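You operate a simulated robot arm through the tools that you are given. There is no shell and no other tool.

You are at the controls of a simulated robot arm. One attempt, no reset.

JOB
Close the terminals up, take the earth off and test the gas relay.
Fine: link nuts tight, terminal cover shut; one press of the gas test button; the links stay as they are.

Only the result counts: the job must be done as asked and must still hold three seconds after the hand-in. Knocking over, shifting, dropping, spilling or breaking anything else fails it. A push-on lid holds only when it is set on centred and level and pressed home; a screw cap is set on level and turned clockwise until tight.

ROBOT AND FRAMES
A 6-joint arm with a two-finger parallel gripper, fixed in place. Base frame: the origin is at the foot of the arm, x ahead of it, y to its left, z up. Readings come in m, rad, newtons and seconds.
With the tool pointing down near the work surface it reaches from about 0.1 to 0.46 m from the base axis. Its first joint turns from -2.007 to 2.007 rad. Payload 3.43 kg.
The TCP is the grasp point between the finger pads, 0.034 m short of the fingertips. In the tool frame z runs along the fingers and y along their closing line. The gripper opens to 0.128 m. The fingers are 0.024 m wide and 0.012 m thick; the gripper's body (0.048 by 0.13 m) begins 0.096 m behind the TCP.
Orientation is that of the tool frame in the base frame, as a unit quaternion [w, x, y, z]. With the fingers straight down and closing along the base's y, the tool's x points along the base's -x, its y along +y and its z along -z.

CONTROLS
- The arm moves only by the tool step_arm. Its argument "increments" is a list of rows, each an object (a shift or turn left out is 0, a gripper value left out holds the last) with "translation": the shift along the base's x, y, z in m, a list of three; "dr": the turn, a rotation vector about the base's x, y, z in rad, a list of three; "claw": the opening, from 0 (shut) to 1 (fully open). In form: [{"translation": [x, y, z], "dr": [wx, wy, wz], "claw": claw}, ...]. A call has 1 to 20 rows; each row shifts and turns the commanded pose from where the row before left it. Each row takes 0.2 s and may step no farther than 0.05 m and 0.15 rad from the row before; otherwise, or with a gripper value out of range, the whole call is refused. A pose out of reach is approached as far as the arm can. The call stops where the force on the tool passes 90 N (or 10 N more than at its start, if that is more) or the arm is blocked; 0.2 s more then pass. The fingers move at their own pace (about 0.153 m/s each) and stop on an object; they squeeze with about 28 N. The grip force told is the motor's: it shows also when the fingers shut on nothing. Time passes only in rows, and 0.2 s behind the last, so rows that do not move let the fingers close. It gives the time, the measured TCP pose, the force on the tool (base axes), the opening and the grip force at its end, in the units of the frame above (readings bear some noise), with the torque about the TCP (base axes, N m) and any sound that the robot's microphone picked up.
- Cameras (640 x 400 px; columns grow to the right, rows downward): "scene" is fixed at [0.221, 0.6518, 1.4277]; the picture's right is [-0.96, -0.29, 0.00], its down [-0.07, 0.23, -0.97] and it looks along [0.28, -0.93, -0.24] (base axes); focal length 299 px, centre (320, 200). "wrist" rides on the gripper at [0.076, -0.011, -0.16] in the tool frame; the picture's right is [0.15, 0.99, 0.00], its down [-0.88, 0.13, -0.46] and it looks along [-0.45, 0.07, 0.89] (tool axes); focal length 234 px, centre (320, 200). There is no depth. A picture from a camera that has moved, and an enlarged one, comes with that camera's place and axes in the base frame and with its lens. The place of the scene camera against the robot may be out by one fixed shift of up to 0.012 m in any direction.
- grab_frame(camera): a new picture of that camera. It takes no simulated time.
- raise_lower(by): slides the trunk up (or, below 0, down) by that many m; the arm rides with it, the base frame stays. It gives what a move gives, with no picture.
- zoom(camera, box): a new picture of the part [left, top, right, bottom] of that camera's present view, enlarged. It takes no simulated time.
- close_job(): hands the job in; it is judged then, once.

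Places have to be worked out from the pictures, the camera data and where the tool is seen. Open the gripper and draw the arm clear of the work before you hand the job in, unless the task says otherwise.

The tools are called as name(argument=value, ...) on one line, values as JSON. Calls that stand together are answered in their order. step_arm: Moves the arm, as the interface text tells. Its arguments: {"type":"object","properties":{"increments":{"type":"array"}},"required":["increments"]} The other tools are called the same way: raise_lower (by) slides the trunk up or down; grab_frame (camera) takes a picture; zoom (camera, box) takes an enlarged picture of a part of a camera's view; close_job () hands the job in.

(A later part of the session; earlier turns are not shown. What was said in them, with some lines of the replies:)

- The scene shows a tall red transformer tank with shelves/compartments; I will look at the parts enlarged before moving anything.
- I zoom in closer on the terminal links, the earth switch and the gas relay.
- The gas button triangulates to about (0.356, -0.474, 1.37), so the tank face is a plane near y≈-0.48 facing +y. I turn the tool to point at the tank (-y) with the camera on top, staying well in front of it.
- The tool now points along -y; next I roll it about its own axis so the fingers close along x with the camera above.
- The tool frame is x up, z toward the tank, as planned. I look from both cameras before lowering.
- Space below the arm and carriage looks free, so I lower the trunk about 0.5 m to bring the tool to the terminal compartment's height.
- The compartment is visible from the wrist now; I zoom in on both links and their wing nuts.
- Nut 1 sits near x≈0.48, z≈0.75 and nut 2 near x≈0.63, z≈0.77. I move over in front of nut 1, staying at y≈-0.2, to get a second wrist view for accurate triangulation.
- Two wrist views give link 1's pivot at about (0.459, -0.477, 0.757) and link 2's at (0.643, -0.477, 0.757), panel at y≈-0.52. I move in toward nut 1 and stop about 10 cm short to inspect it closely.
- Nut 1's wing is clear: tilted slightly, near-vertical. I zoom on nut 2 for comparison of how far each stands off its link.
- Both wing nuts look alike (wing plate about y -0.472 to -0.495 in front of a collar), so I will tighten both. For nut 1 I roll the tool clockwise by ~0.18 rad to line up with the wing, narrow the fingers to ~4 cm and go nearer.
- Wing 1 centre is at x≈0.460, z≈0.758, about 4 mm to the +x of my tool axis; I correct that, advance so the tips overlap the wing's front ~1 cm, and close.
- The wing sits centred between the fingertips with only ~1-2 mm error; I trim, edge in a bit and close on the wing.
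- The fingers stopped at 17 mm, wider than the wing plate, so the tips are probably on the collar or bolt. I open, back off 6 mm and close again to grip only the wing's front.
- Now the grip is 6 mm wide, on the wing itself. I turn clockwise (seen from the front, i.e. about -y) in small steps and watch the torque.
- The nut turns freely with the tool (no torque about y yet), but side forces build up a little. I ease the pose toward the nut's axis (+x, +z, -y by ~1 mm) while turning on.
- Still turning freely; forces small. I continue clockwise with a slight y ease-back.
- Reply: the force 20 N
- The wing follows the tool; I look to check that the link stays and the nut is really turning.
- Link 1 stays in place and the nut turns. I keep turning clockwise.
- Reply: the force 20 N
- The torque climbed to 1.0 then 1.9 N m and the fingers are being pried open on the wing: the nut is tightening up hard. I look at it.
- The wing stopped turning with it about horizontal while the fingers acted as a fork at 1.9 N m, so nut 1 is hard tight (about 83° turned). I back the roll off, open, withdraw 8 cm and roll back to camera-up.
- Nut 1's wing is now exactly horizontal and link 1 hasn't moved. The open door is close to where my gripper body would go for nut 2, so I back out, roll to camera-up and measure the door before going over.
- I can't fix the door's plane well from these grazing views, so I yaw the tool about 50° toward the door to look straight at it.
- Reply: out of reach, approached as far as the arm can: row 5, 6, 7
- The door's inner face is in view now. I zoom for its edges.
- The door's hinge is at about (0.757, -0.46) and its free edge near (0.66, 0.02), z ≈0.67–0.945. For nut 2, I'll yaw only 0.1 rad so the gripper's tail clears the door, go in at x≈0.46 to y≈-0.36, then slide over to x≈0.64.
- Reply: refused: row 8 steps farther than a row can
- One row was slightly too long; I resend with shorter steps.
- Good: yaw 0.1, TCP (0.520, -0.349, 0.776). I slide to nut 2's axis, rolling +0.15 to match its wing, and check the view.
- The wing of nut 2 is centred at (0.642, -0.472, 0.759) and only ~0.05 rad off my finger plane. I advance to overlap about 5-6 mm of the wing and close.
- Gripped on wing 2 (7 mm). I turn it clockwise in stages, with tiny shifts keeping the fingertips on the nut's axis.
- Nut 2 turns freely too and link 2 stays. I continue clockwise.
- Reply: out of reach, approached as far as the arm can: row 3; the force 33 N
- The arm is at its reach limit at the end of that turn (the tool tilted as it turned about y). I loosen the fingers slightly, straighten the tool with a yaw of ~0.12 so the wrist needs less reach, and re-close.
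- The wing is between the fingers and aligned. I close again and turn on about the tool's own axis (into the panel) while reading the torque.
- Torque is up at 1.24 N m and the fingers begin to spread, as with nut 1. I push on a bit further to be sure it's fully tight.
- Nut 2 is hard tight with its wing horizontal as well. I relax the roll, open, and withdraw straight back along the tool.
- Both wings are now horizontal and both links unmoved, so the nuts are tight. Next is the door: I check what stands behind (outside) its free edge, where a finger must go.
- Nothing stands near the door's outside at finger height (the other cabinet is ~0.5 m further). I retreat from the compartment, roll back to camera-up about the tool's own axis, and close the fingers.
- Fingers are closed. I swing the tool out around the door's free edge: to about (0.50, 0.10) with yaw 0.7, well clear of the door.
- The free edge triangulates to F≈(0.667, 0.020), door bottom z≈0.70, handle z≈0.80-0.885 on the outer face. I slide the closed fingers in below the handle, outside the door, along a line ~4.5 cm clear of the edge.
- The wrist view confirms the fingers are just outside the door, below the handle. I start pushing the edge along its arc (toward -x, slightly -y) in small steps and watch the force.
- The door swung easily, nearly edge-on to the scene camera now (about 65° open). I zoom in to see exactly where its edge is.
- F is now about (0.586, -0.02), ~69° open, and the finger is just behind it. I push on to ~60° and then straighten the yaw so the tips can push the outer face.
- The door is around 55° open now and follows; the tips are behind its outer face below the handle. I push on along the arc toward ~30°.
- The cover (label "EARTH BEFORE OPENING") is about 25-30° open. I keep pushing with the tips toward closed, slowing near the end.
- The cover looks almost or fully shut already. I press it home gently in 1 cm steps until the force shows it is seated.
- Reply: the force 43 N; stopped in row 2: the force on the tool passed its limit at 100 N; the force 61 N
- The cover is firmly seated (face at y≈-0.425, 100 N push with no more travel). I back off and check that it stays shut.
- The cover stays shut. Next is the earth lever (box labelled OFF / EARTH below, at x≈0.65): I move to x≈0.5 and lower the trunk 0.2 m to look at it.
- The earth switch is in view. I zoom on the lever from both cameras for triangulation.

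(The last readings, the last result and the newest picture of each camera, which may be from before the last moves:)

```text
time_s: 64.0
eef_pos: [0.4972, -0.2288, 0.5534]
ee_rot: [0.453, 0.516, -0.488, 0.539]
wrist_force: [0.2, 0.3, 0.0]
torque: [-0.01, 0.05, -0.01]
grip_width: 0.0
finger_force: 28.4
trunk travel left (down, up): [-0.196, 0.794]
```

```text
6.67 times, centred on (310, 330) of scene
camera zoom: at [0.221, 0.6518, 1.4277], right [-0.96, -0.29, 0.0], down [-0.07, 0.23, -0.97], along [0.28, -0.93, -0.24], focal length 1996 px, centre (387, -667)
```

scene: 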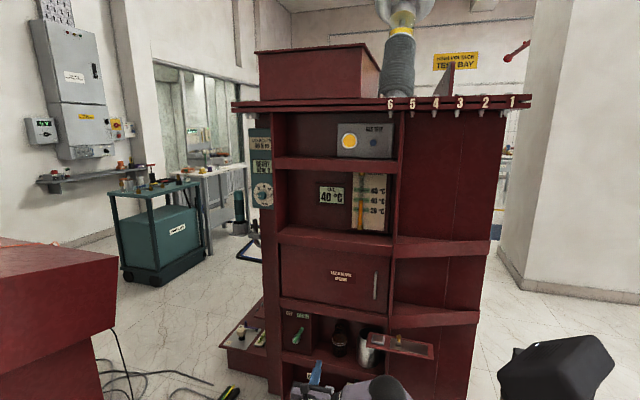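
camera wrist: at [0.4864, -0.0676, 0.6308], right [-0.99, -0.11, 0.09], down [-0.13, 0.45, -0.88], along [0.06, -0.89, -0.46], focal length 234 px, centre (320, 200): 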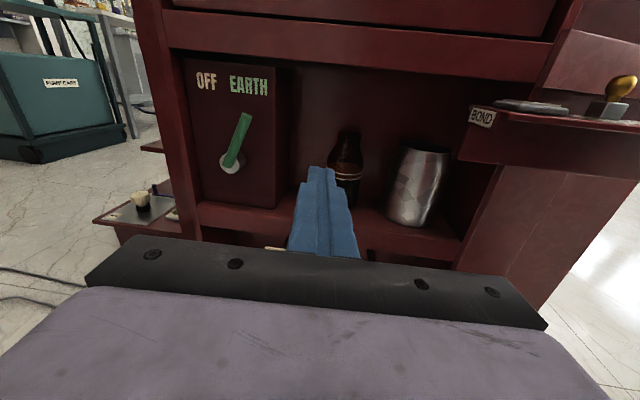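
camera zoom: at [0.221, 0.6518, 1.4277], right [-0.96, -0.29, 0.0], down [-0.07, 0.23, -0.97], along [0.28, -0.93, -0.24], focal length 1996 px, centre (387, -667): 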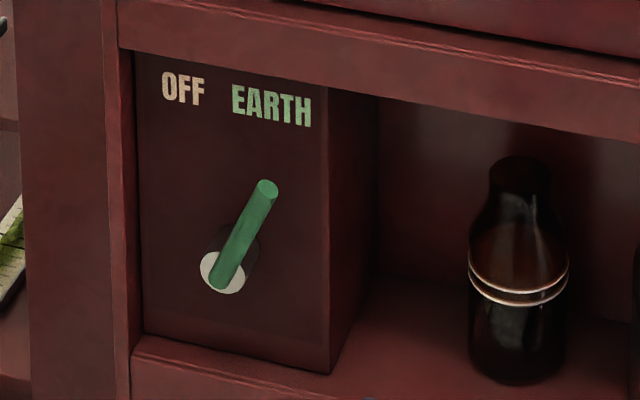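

The lever's pivot is at about (0.648, -0.39, 0.507) and its tip at (0.62, -0.39, 0.576), leaning ~22° to the EARTH side. I place the closed fingertips on its -x side.

step_arm(increments=[{"translation": [0.04, -0.025, 0.003]}, {"translation": [0.042, -0.025, 0.003]}, {"translation": [0, -0.04, 0.003]}, {"translation": [0, -0.03, 0]}, {}])

grab_frame(camera="wrist")

zoom(camera="scene", box=[265, 290, 365, 370])

```text
time_s: 65.2
eef_pos: [0.5789, -0.3484, 0.5622]
ee_rot: [0.453, 0.516, -0.488, 0.539]
wrist_force: [0.0, 0.0, 0.0]
torque: [0.02, 0.04, 0.03]
grip_width: 0.0
finger_force: 28.4
trunk travel left (down, up): [-0.196, 0.794]
```

```text
taken
camera wrist: at [0.5672, -0.188, 0.6396], right [-0.99, -0.11, 0.09], down [-0.13, 0.45, -0.88], along [0.06, -0.89, -0.46], focal length 234 px, centre (320, 200)
```

wrist: 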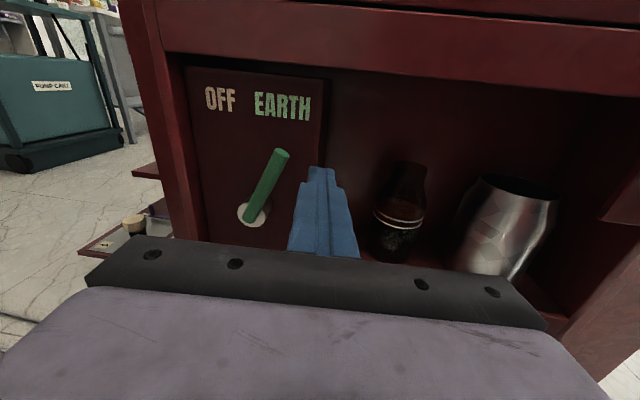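

```text
5.00 times, centred on (315, 330) of scene
camera zoom: at [0.221, 0.6518, 1.4277], right [-0.96, -0.29, 0.0], down [-0.07, 0.23, -0.97], along [0.28, -0.93, -0.24], focal length 1497 px, centre (345, -450)
```

zoom: 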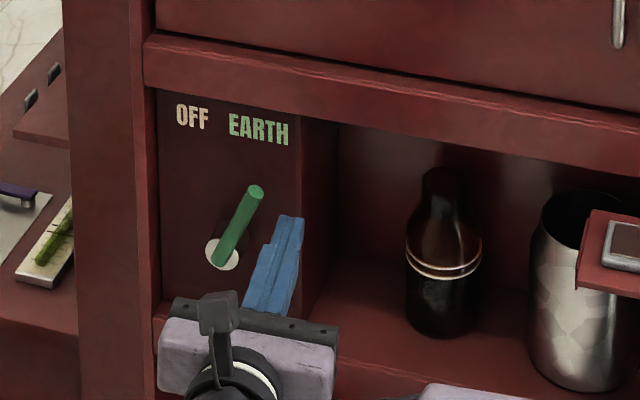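

Refined: rod tip (0.624, -0.404, 0.572), pivot (0.656, -0.405, 0.50). I advance 3.3 cm so the tips overlap the rod, then push it toward +x (OFF side).

step_arm(increments=[{"translation": [0, -0.017, 0]}, {"translation": [0, -0.016, 0]}, {"translation": [0.015, 0, 0]}, {"translation": [0.015, 0, 0]}, {"translation": [0.015, 0, 0]}, {}])

grab_frame(camera="wrist")

zoom(camera="scene", box=[265, 290, 365, 370])

```text
time_s: 66.6
eef_pos: [0.6258, -0.3807, 0.563]
ee_rot: [0.453, 0.516, -0.488, 0.538]
wrist_force: [-0.2, 0.2, -1.8]
torque: [-0.01, 0.01, 0.01]
grip_width: 0.0
finger_force: 28.3
trunk travel left (down, up): [-0.196, 0.794]
```

```text
taken
camera wrist: at [0.6144, -0.2204, 0.6397], right [-0.99, -0.11, 0.09], down [-0.13, 0.45, -0.88], along [0.06, -0.88, -0.46], focal length 234 px, centre (320, 200)
```

wrist: 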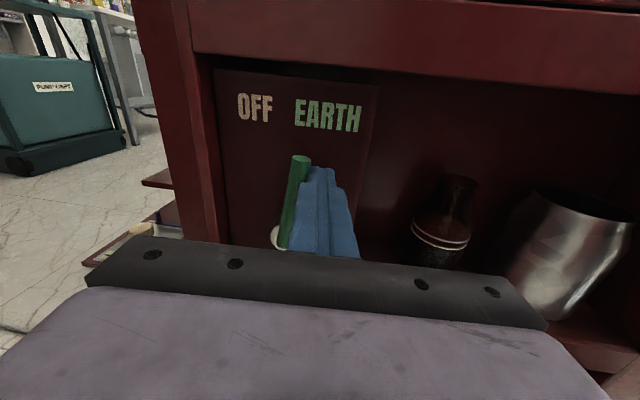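

```text
5.00 times, centred on (315, 330) of scene
camera zoom: at [0.221, 0.6518, 1.4277], right [-0.96, -0.29, 0.0], down [-0.07, 0.23, -0.97], along [0.28, -0.93, -0.24], focal length 1497 px, centre (345, -450)
```

zoom: 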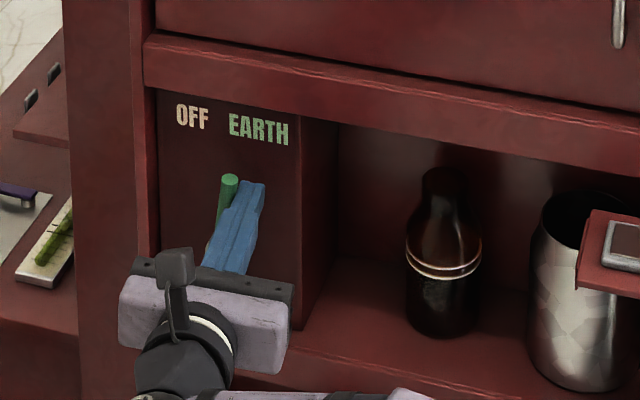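

The lever is moving over (about upright now). I keep pushing in smaller steps until it meets its stop.

step_arm(increments=[{"translation": [0.012, 0, 0]}, {"translation": [0.012, 0, 0]}, {"translation": [0.01, 0, 0]}, {}])

grab_frame(camera="wrist")

zoom(camera="scene", box=[265, 290, 365, 370])

```text
time_s: 67.6
eef_pos: [0.6584, -0.3799, 0.5631]
ee_rot: [0.454, 0.516, -0.488, 0.538]
wrist_force: [-1.5, 0.3, -0.5]
torque: [0.02, 0.0, -0.02]
grip_width: 0.0
finger_force: 28.0
trunk travel left (down, up): [-0.196, 0.794]
```

```text
taken
camera wrist: at [0.6476, -0.2203, 0.6395], right [-0.99, -0.11, 0.09], down [-0.13, 0.45, -0.88], along [0.06, -0.89, -0.46], focal length 234 px, centre (320, 200)
```

wrist: 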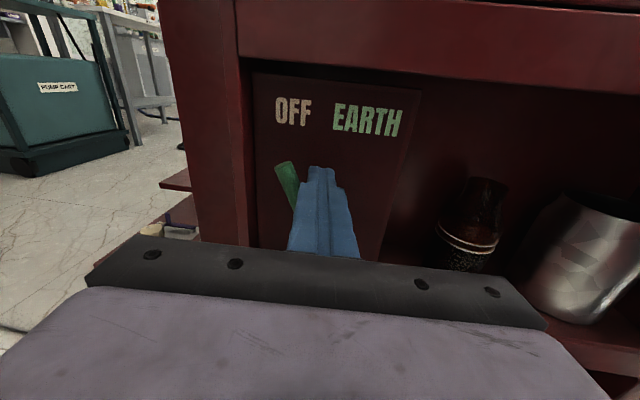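

```text
5.00 times, centred on (315, 330) of scene
camera zoom: at [0.221, 0.6518, 1.4277], right [-0.96, -0.29, 0.0], down [-0.07, 0.23, -0.97], along [0.28, -0.93, -0.24], focal length 1497 px, centre (345, -450)
```

zoom: 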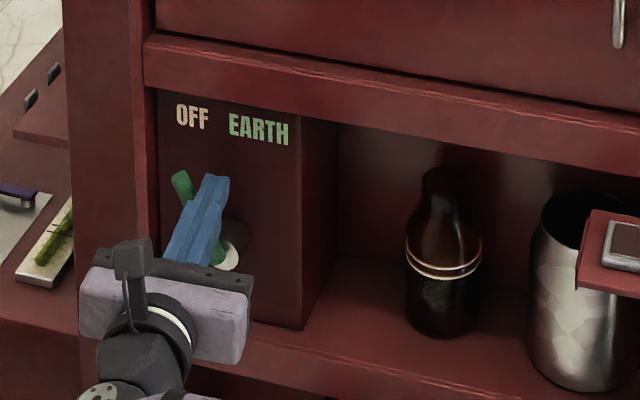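

The lever now leans toward OFF. I push on a few millimetres to find its end stop.

step_arm(increments=[{"translation": [0.006, 0, 0]}, {"translation": [0.006, 0, 0]}, {}])

zoom(camera="scene", box=[265, 290, 365, 370])

```text
time_s: 68.4
eef_pos: [0.6609, -0.3832, 0.5635]
ee_rot: [0.46, 0.509, -0.495, 0.534]
wrist_force: [-53.1, 20.3, -7.4]
torque: [0.29, 0.6, -0.38]
grip_width: 0.0
finger_force: 27.7
trunk travel left (down, up): [-0.196, 0.794]
```

```text
5.00 times, centred on (315, 330) of scene
camera zoom: at [0.221, 0.6518, 1.4277], right [-0.96, -0.29, 0.0], down [-0.07, 0.23, -0.97], along [0.28, -0.93, -0.24], focal length 1497 px, centre (345, -450)
```

zoom: 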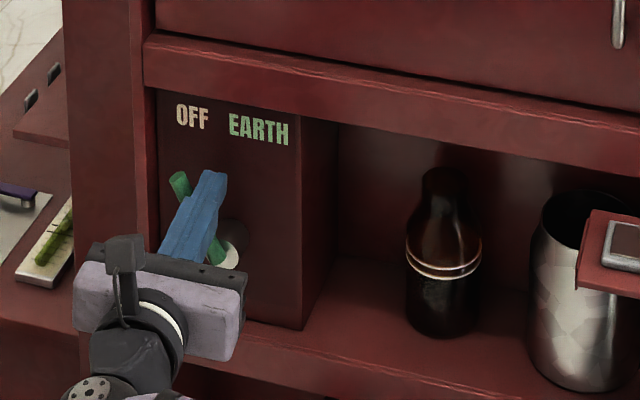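

The lever is against its OFF stop (53 N). I ease off and withdraw to see whether it stays there.

step_arm(increments=[{"translation": [-0.012, 0.003, 0]}, {"translation": [-0.01, 0.01, 0]}, {"translation": [0, 0.04, 0]}, {"translation": [-0.02, 0.04, 0]}, {"translation": [-0.02, 0.04, 0]}, {}])

grab_frame(camera="wrist")

zoom(camera="scene", box=[265, 290, 365, 370])

```text
time_s: 69.8
eef_pos: [0.6081, -0.2469, 0.561]
ee_rot: [0.453, 0.516, -0.488, 0.539]
wrist_force: [0.2, -0.1, -0.4]
torque: [-0.01, 0.03, 0.02]
grip_width: 0.0
finger_force: 28.3
trunk travel left (down, up): [-0.196, 0.794]
```

```text
taken
camera wrist: at [0.5965, -0.0869, 0.6385], right [-0.99, -0.11, 0.09], down [-0.13, 0.45, -0.88], along [0.06, -0.89, -0.46], focal length 234 px, centre (320, 200)
```

wrist: 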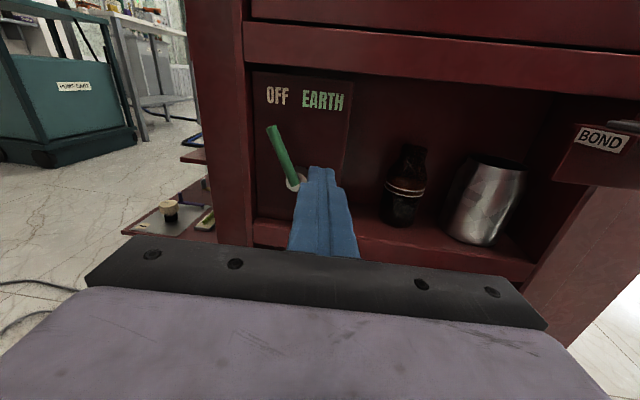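

```text
5.00 times, centred on (315, 330) of scene
camera zoom: at [0.221, 0.6518, 1.4277], right [-0.96, -0.29, 0.0], down [-0.07, 0.23, -0.97], along [0.28, -0.93, -0.24], focal length 1497 px, centre (345, -450)
```

zoom: 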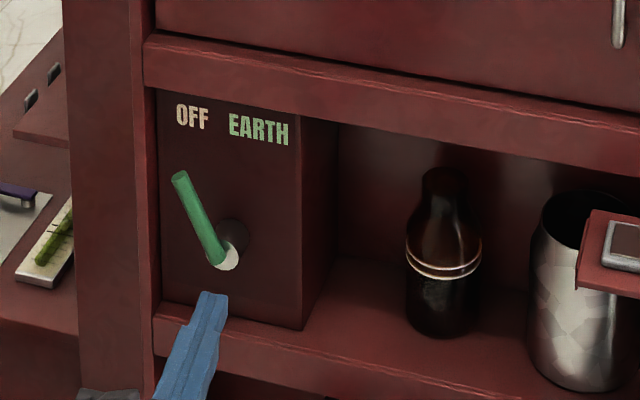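

The earth lever stays at OFF. Now the gas relay: I move to x≈0.36, y≈-0.2 and raise the trunk 0.75 m.

step_arm(increments=[{"translation": [-0.045, 0.015, 0]}, {"translation": [-0.045, 0.015, 0]}, {"translation": [-0.045, 0.015, 0]}, {"translation": [-0.045, 0, 0]}, {"translation": [-0.045, 0, 0]}, {"translation": [-0.025, 0, 0]}, {}])

raise_lower(by=0.4)

raise_lower(by=0.38)

grab_frame(camera="wrist")

grab_frame(camera="scene")

```text
time_s: 71.4
eef_pos: [0.359, -0.2024, 0.5594]
ee_rot: [0.453, 0.516, -0.488, 0.539]
wrist_force: [-0.1, -0.5, 0.8]
torque: [0.0, 0.0, -0.04]
grip_width: 0.0
finger_force: 27.9
trunk travel left (down, up): [-0.196, 0.794]
```

```text
time_s: 75.2
eef_pos: [0.3599, -0.2034, 0.9602]
ee_rot: [0.454, 0.517, -0.487, 0.538]
wrist_force: [0.8, 0.8, -0.1]
torque: [0.0, -0.02, 0.0]
grip_width: 0.0
finger_force: 28.0
trunk travel left (down, up): [-0.596, 0.394]
```

```text
time_s: 78.9
eef_pos: [0.3595, -0.203, 1.3406]
ee_rot: [0.454, 0.517, -0.487, 0.539]
wrist_force: [0.4, 0.6, 0.7]
torque: [0.0, -0.04, 0.03]
grip_width: 0.0
finger_force: 27.4
trunk travel left (down, up): [-0.976, 0.014]
```

```text
taken
camera wrist: at [0.3484, -0.0427, 1.4173], right [-0.99, -0.11, 0.09], down [-0.13, 0.45, -0.88], along [0.06, -0.89, -0.46], focal length 234 px, centre (320, 200)
```

wrist: 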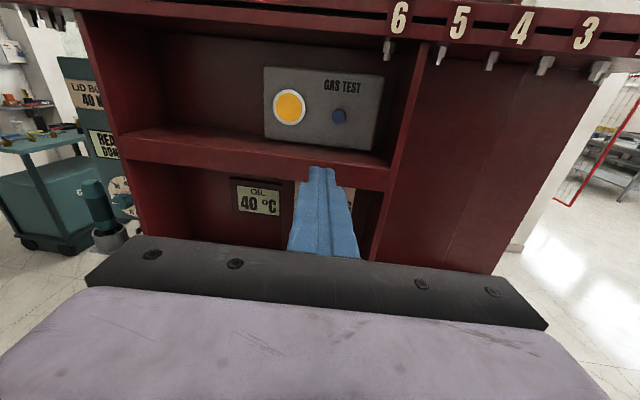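

```text
taken
```

scene: 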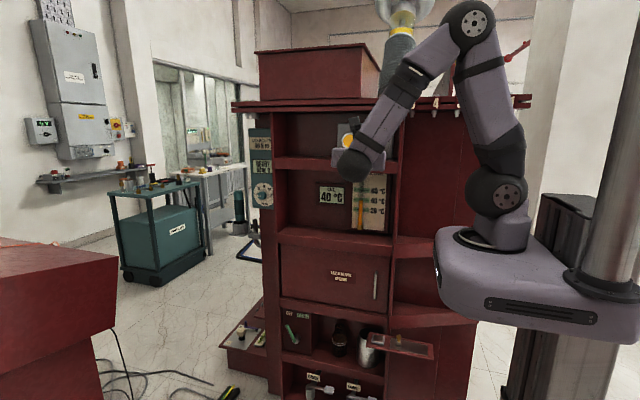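

The gas test button triangulates from two wrist views to (0.3595, -0.482, 1.361). I straighten the yaw, line up the closed fingertips with it and approach to ~3 cm short.

step_arm(increments=[{"translation": [0, -0.03, 0.01], "dr": [0, 0, -0.114]}, {"translation": [0, -0.04, 0.01]}, {"translation": [0, -0.045, 0]}, {"translation": [0, -0.045, 0]}, {"translation": [0, -0.045, 0]}, {}])

grab_frame(camera="wrist")

zoom(camera="wrist", box=[260, 100, 380, 175])

zoom(camera="scene", box=[325, 100, 425, 170])

```text
time_s: 80.3
eef_pos: [0.3581, -0.4079, 1.3617]
ee_rot: [-0.483, -0.488, 0.515, -0.512]
wrist_force: [-0.4, -0.4, 0.2]
torque: [0.03, -0.03, -0.02]
grip_width: 0.0002
finger_force: 27.9
trunk travel left (down, up): [-0.976, 0.014]
```

```text
taken
camera wrist: at [0.366, -0.2471, 1.4383], right [-1.0, 0.0, 0.09], down [-0.08, 0.46, -0.88], along [-0.04, -0.89, -0.46], focal length 234 px, centre (320, 200)
```

wrist: 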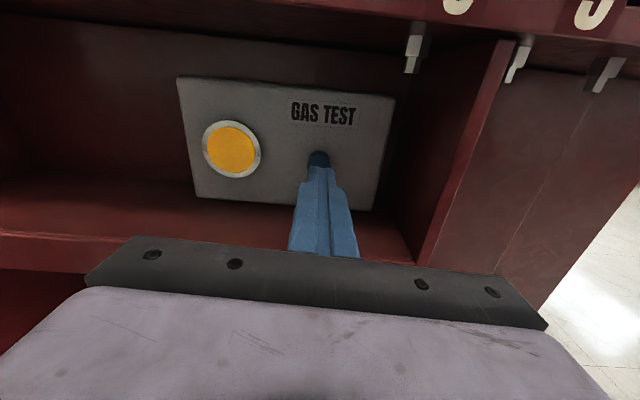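

```text
5.33 times, centred on (320, 138) of wrist
camera zoom: at [0.366, -0.2471, 1.4383], right [-1.0, 0.0, 0.09], down [-0.08, 0.46, -0.88], along [-0.04, -0.89, -0.46], focal length 1249 px, centre (320, 533)
```

zoom: 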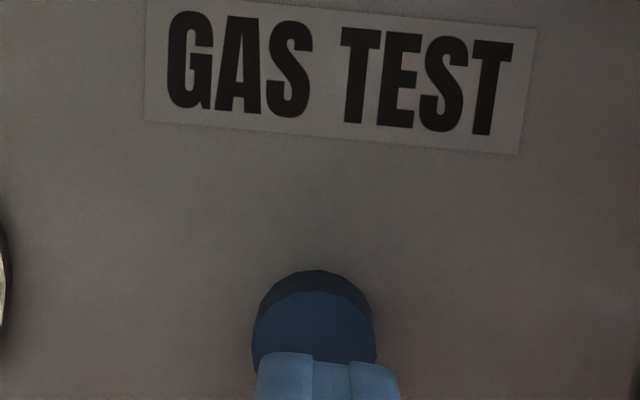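

```text
5.71 times, centred on (375, 135) of scene
camera zoom: at [0.221, 0.6518, 1.4277], right [-0.96, -0.29, 0.0], down [-0.07, 0.23, -0.97], along [0.28, -0.93, -0.24], focal length 1711 px, centre (6, 571)
```

zoom: 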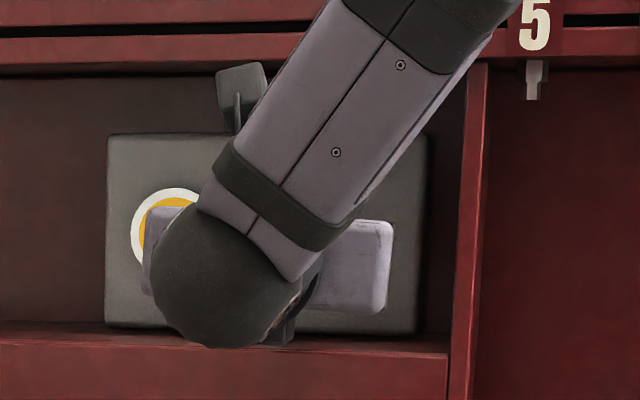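

The button is dead ahead, within 2 mm of my tool axis. I trim and close the gap to just short of contact, then press in small monotonic steps.

step_arm(increments=[{"translation": [0.0015, -0.015, -0.002]}, {"translation": [0, -0.015, 0]}, {}])

step_arm(increments=[{"translation": [0, -0.004, 0]}, {"translation": [0, -0.004, 0]}, {"translation": [0, -0.003, 0]}])

```text
time_s: 81.1
eef_pos: [0.3617, -0.4384, 1.3574]
ee_rot: [-0.483, -0.488, 0.516, -0.512]
wrist_force: [-0.7, 0.2, 0.6]
torque: [0.01, 0.01, 0.0]
grip_width: 0.0002
finger_force: 28.4
trunk travel left (down, up): [-0.976, 0.014]
```

```text
time_s: 81.9
eef_pos: [0.3608, -0.4481, 1.3599]
ee_rot: [-0.483, -0.488, 0.515, -0.513]
wrist_force: [0.9, 5.4, 1.0]
torque: [-0.1, -0.01, 0.04]
grip_width: 0.0
finger_force: 28.5
trunk travel left (down, up): [-0.976, 0.014]
heard: click
```

Contact at 5 N and a click was heard: the button is pressed. I look for any change on the relay before releasing.

grab_frame(camera="wrist")

zoom(camera="scene", box=[325, 100, 425, 170])

```text
taken
camera wrist: at [0.3679, -0.2866, 1.4358], right [-1.0, 0.0, 0.09], down [-0.08, 0.46, -0.88], along [-0.04, -0.89, -0.46], focal length 234 px, centre (320, 200)
```

wrist: 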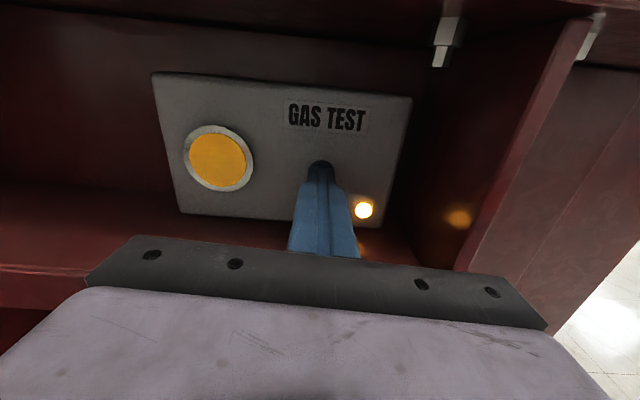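

```text
5.71 times, centred on (375, 135) of scene
camera zoom: at [0.221, 0.6518, 1.4277], right [-0.96, -0.29, 0.0], down [-0.07, 0.23, -0.97], along [0.28, -0.93, -0.24], focal length 1711 px, centre (6, 571)
```

zoom: 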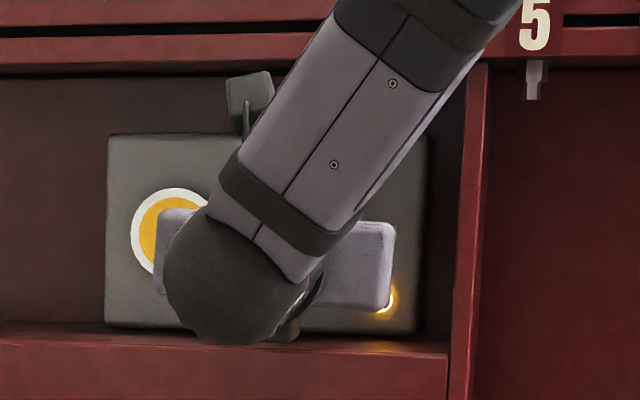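

A lamp has lit on the relay box: the press registered. I release straight back in one clean motion, without touching it again.

step_arm(increments=[{"translation": [0, 0.02, 0]}, {"translation": [0, 0.04, 0]}, {"translation": [0, 0.045, 0]}, {"translation": [0, 0.045, 0]}, {"translation": [0, 0.045, 0]}, {}])

grab_frame(camera="wrist")

grab_frame(camera="scene")

```text
time_s: 83.3
eef_pos: [0.3593, -0.2561, 1.3579]
ee_rot: [-0.484, -0.487, 0.517, -0.511]
wrist_force: [-0.9, -0.6, -0.4]
torque: [0.0, 0.02, -0.01]
grip_width: 0.0001
finger_force: 27.5
trunk travel left (down, up): [-0.976, 0.014]
```

```text
taken
camera wrist: at [0.3671, -0.0957, 1.435], right [-1.0, 0.0, 0.09], down [-0.08, 0.46, -0.88], along [-0.04, -0.89, -0.46], focal length 234 px, centre (320, 200)
```

wrist: 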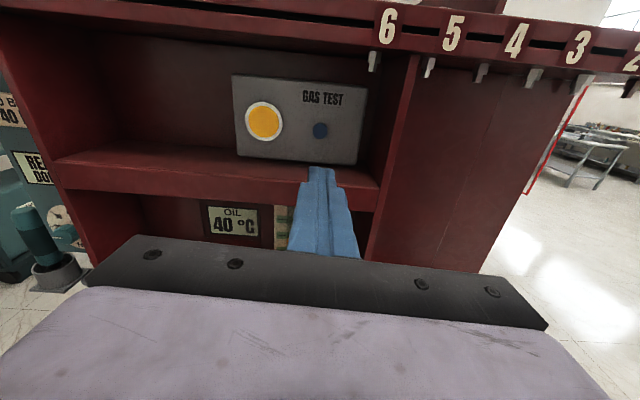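

```text
taken
```

scene: 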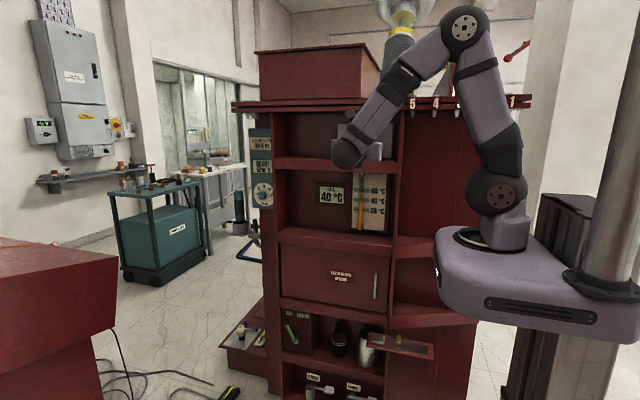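

The lamp went out on release (momentary test), one press done. I verify the final state of cover, lever and relay with zooms and open the gripper while drawing back.

step_arm(increments=[{"translation": [0, 0.04, 0], "claw": 0.5}, {"translation": [0, 0.03, 0], "claw": 0.5}, {"claw": 0.5}, {}])

zoom(camera="scene", box=[220, 230, 440, 400])

zoom(camera="scene", box=[260, 235, 410, 320])

zoom(camera="wrist", box=[200, 50, 400, 175])

```text
time_s: 84.3
eef_pos: [0.3605, -0.1839, 1.3578]
ee_rot: [-0.484, -0.488, 0.516, -0.511]
wrist_force: [1.0, -0.6, 0.4]
torque: [0.01, 0.0, -0.01]
grip_width: 0.0642
finger_force: 0.0
trunk travel left (down, up): [-0.976, 0.014]
```

```text
2.35 times, centred on (330, 315) of scene
camera zoom: at [0.221, 0.6518, 1.4277], right [-0.96, -0.29, 0.0], down [-0.07, 0.23, -0.97], along [0.28, -0.93, -0.24], focal length 704 px, centre (296, -71)
```

zoom: 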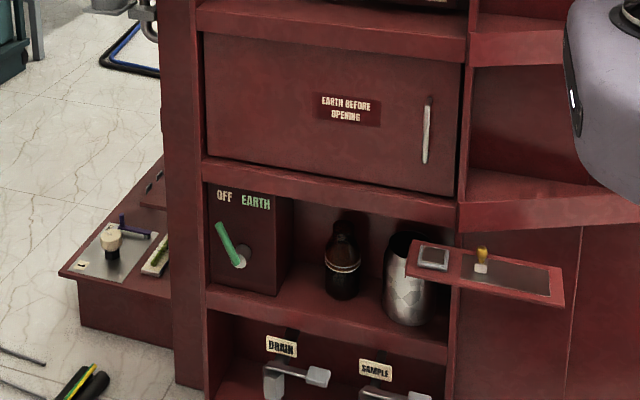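

```text
4.27 times, centred on (335, 278) of scene
camera zoom: at [0.221, 0.6518, 1.4277], right [-0.96, -0.29, 0.0], down [-0.07, 0.23, -0.97], along [0.28, -0.93, -0.24], focal length 1277 px, centre (256, -131)
```

zoom: 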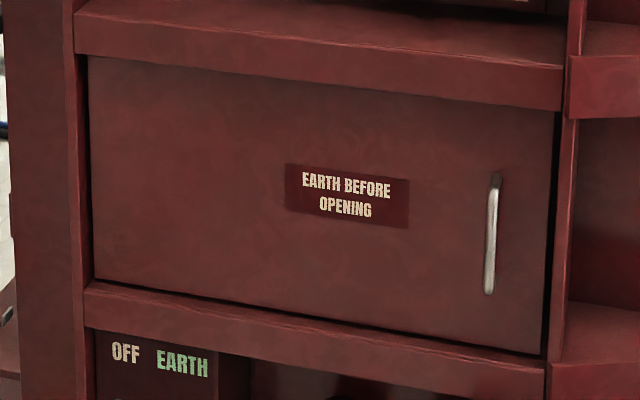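

```text
3.20 times, centred on (300, 112) of wrist
camera zoom: at [0.3675, -0.0242, 1.4358], right [-1.0, 0.0, 0.09], down [-0.08, 0.46, -0.88], along [-0.04, -0.89, -0.46], focal length 749 px, centre (384, 480)
```

zoom: 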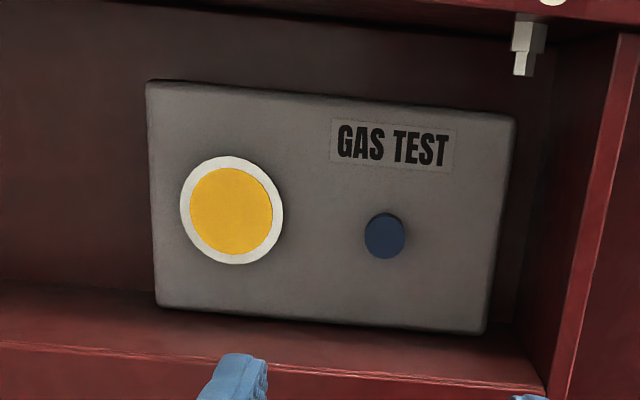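

The cover is shut and flush, the earth lever is at OFF, the button is released after one press, both nuts are tight with the links unmoved, and the rest of the scene is undisturbed. The gripper is open and clear, so I hand the job in.

close_job()

```text
The job is handed in.
```

The terminals are closed up, the earth is off and the gas relay has been tested. I've handed the job in; the judging result hasn't come back yet.

- **Link nuts:** I turned both wing nuts clockwise until they stopped hard, at about 1.9 N m on link 1 and 1.6 N m on link 2. Both links are still at PAR, as they were.
- **Terminal cover:** It is shut. I pressed it with up to 100 N until it moved no further, and it stayed shut when I backed off.
- **Earth:** I pushed the lever from EARTH to its stop at OFF, after the cover was shut, and it stayed there.
- **Gas relay:** I pressed the gas test button once. It clicked, a lamp on the relay box lit, and the lamp was out again after I let go.

I saw nothing else moved or knocked over in the final pictures. The gripper is open and the arm is clear of the tank.
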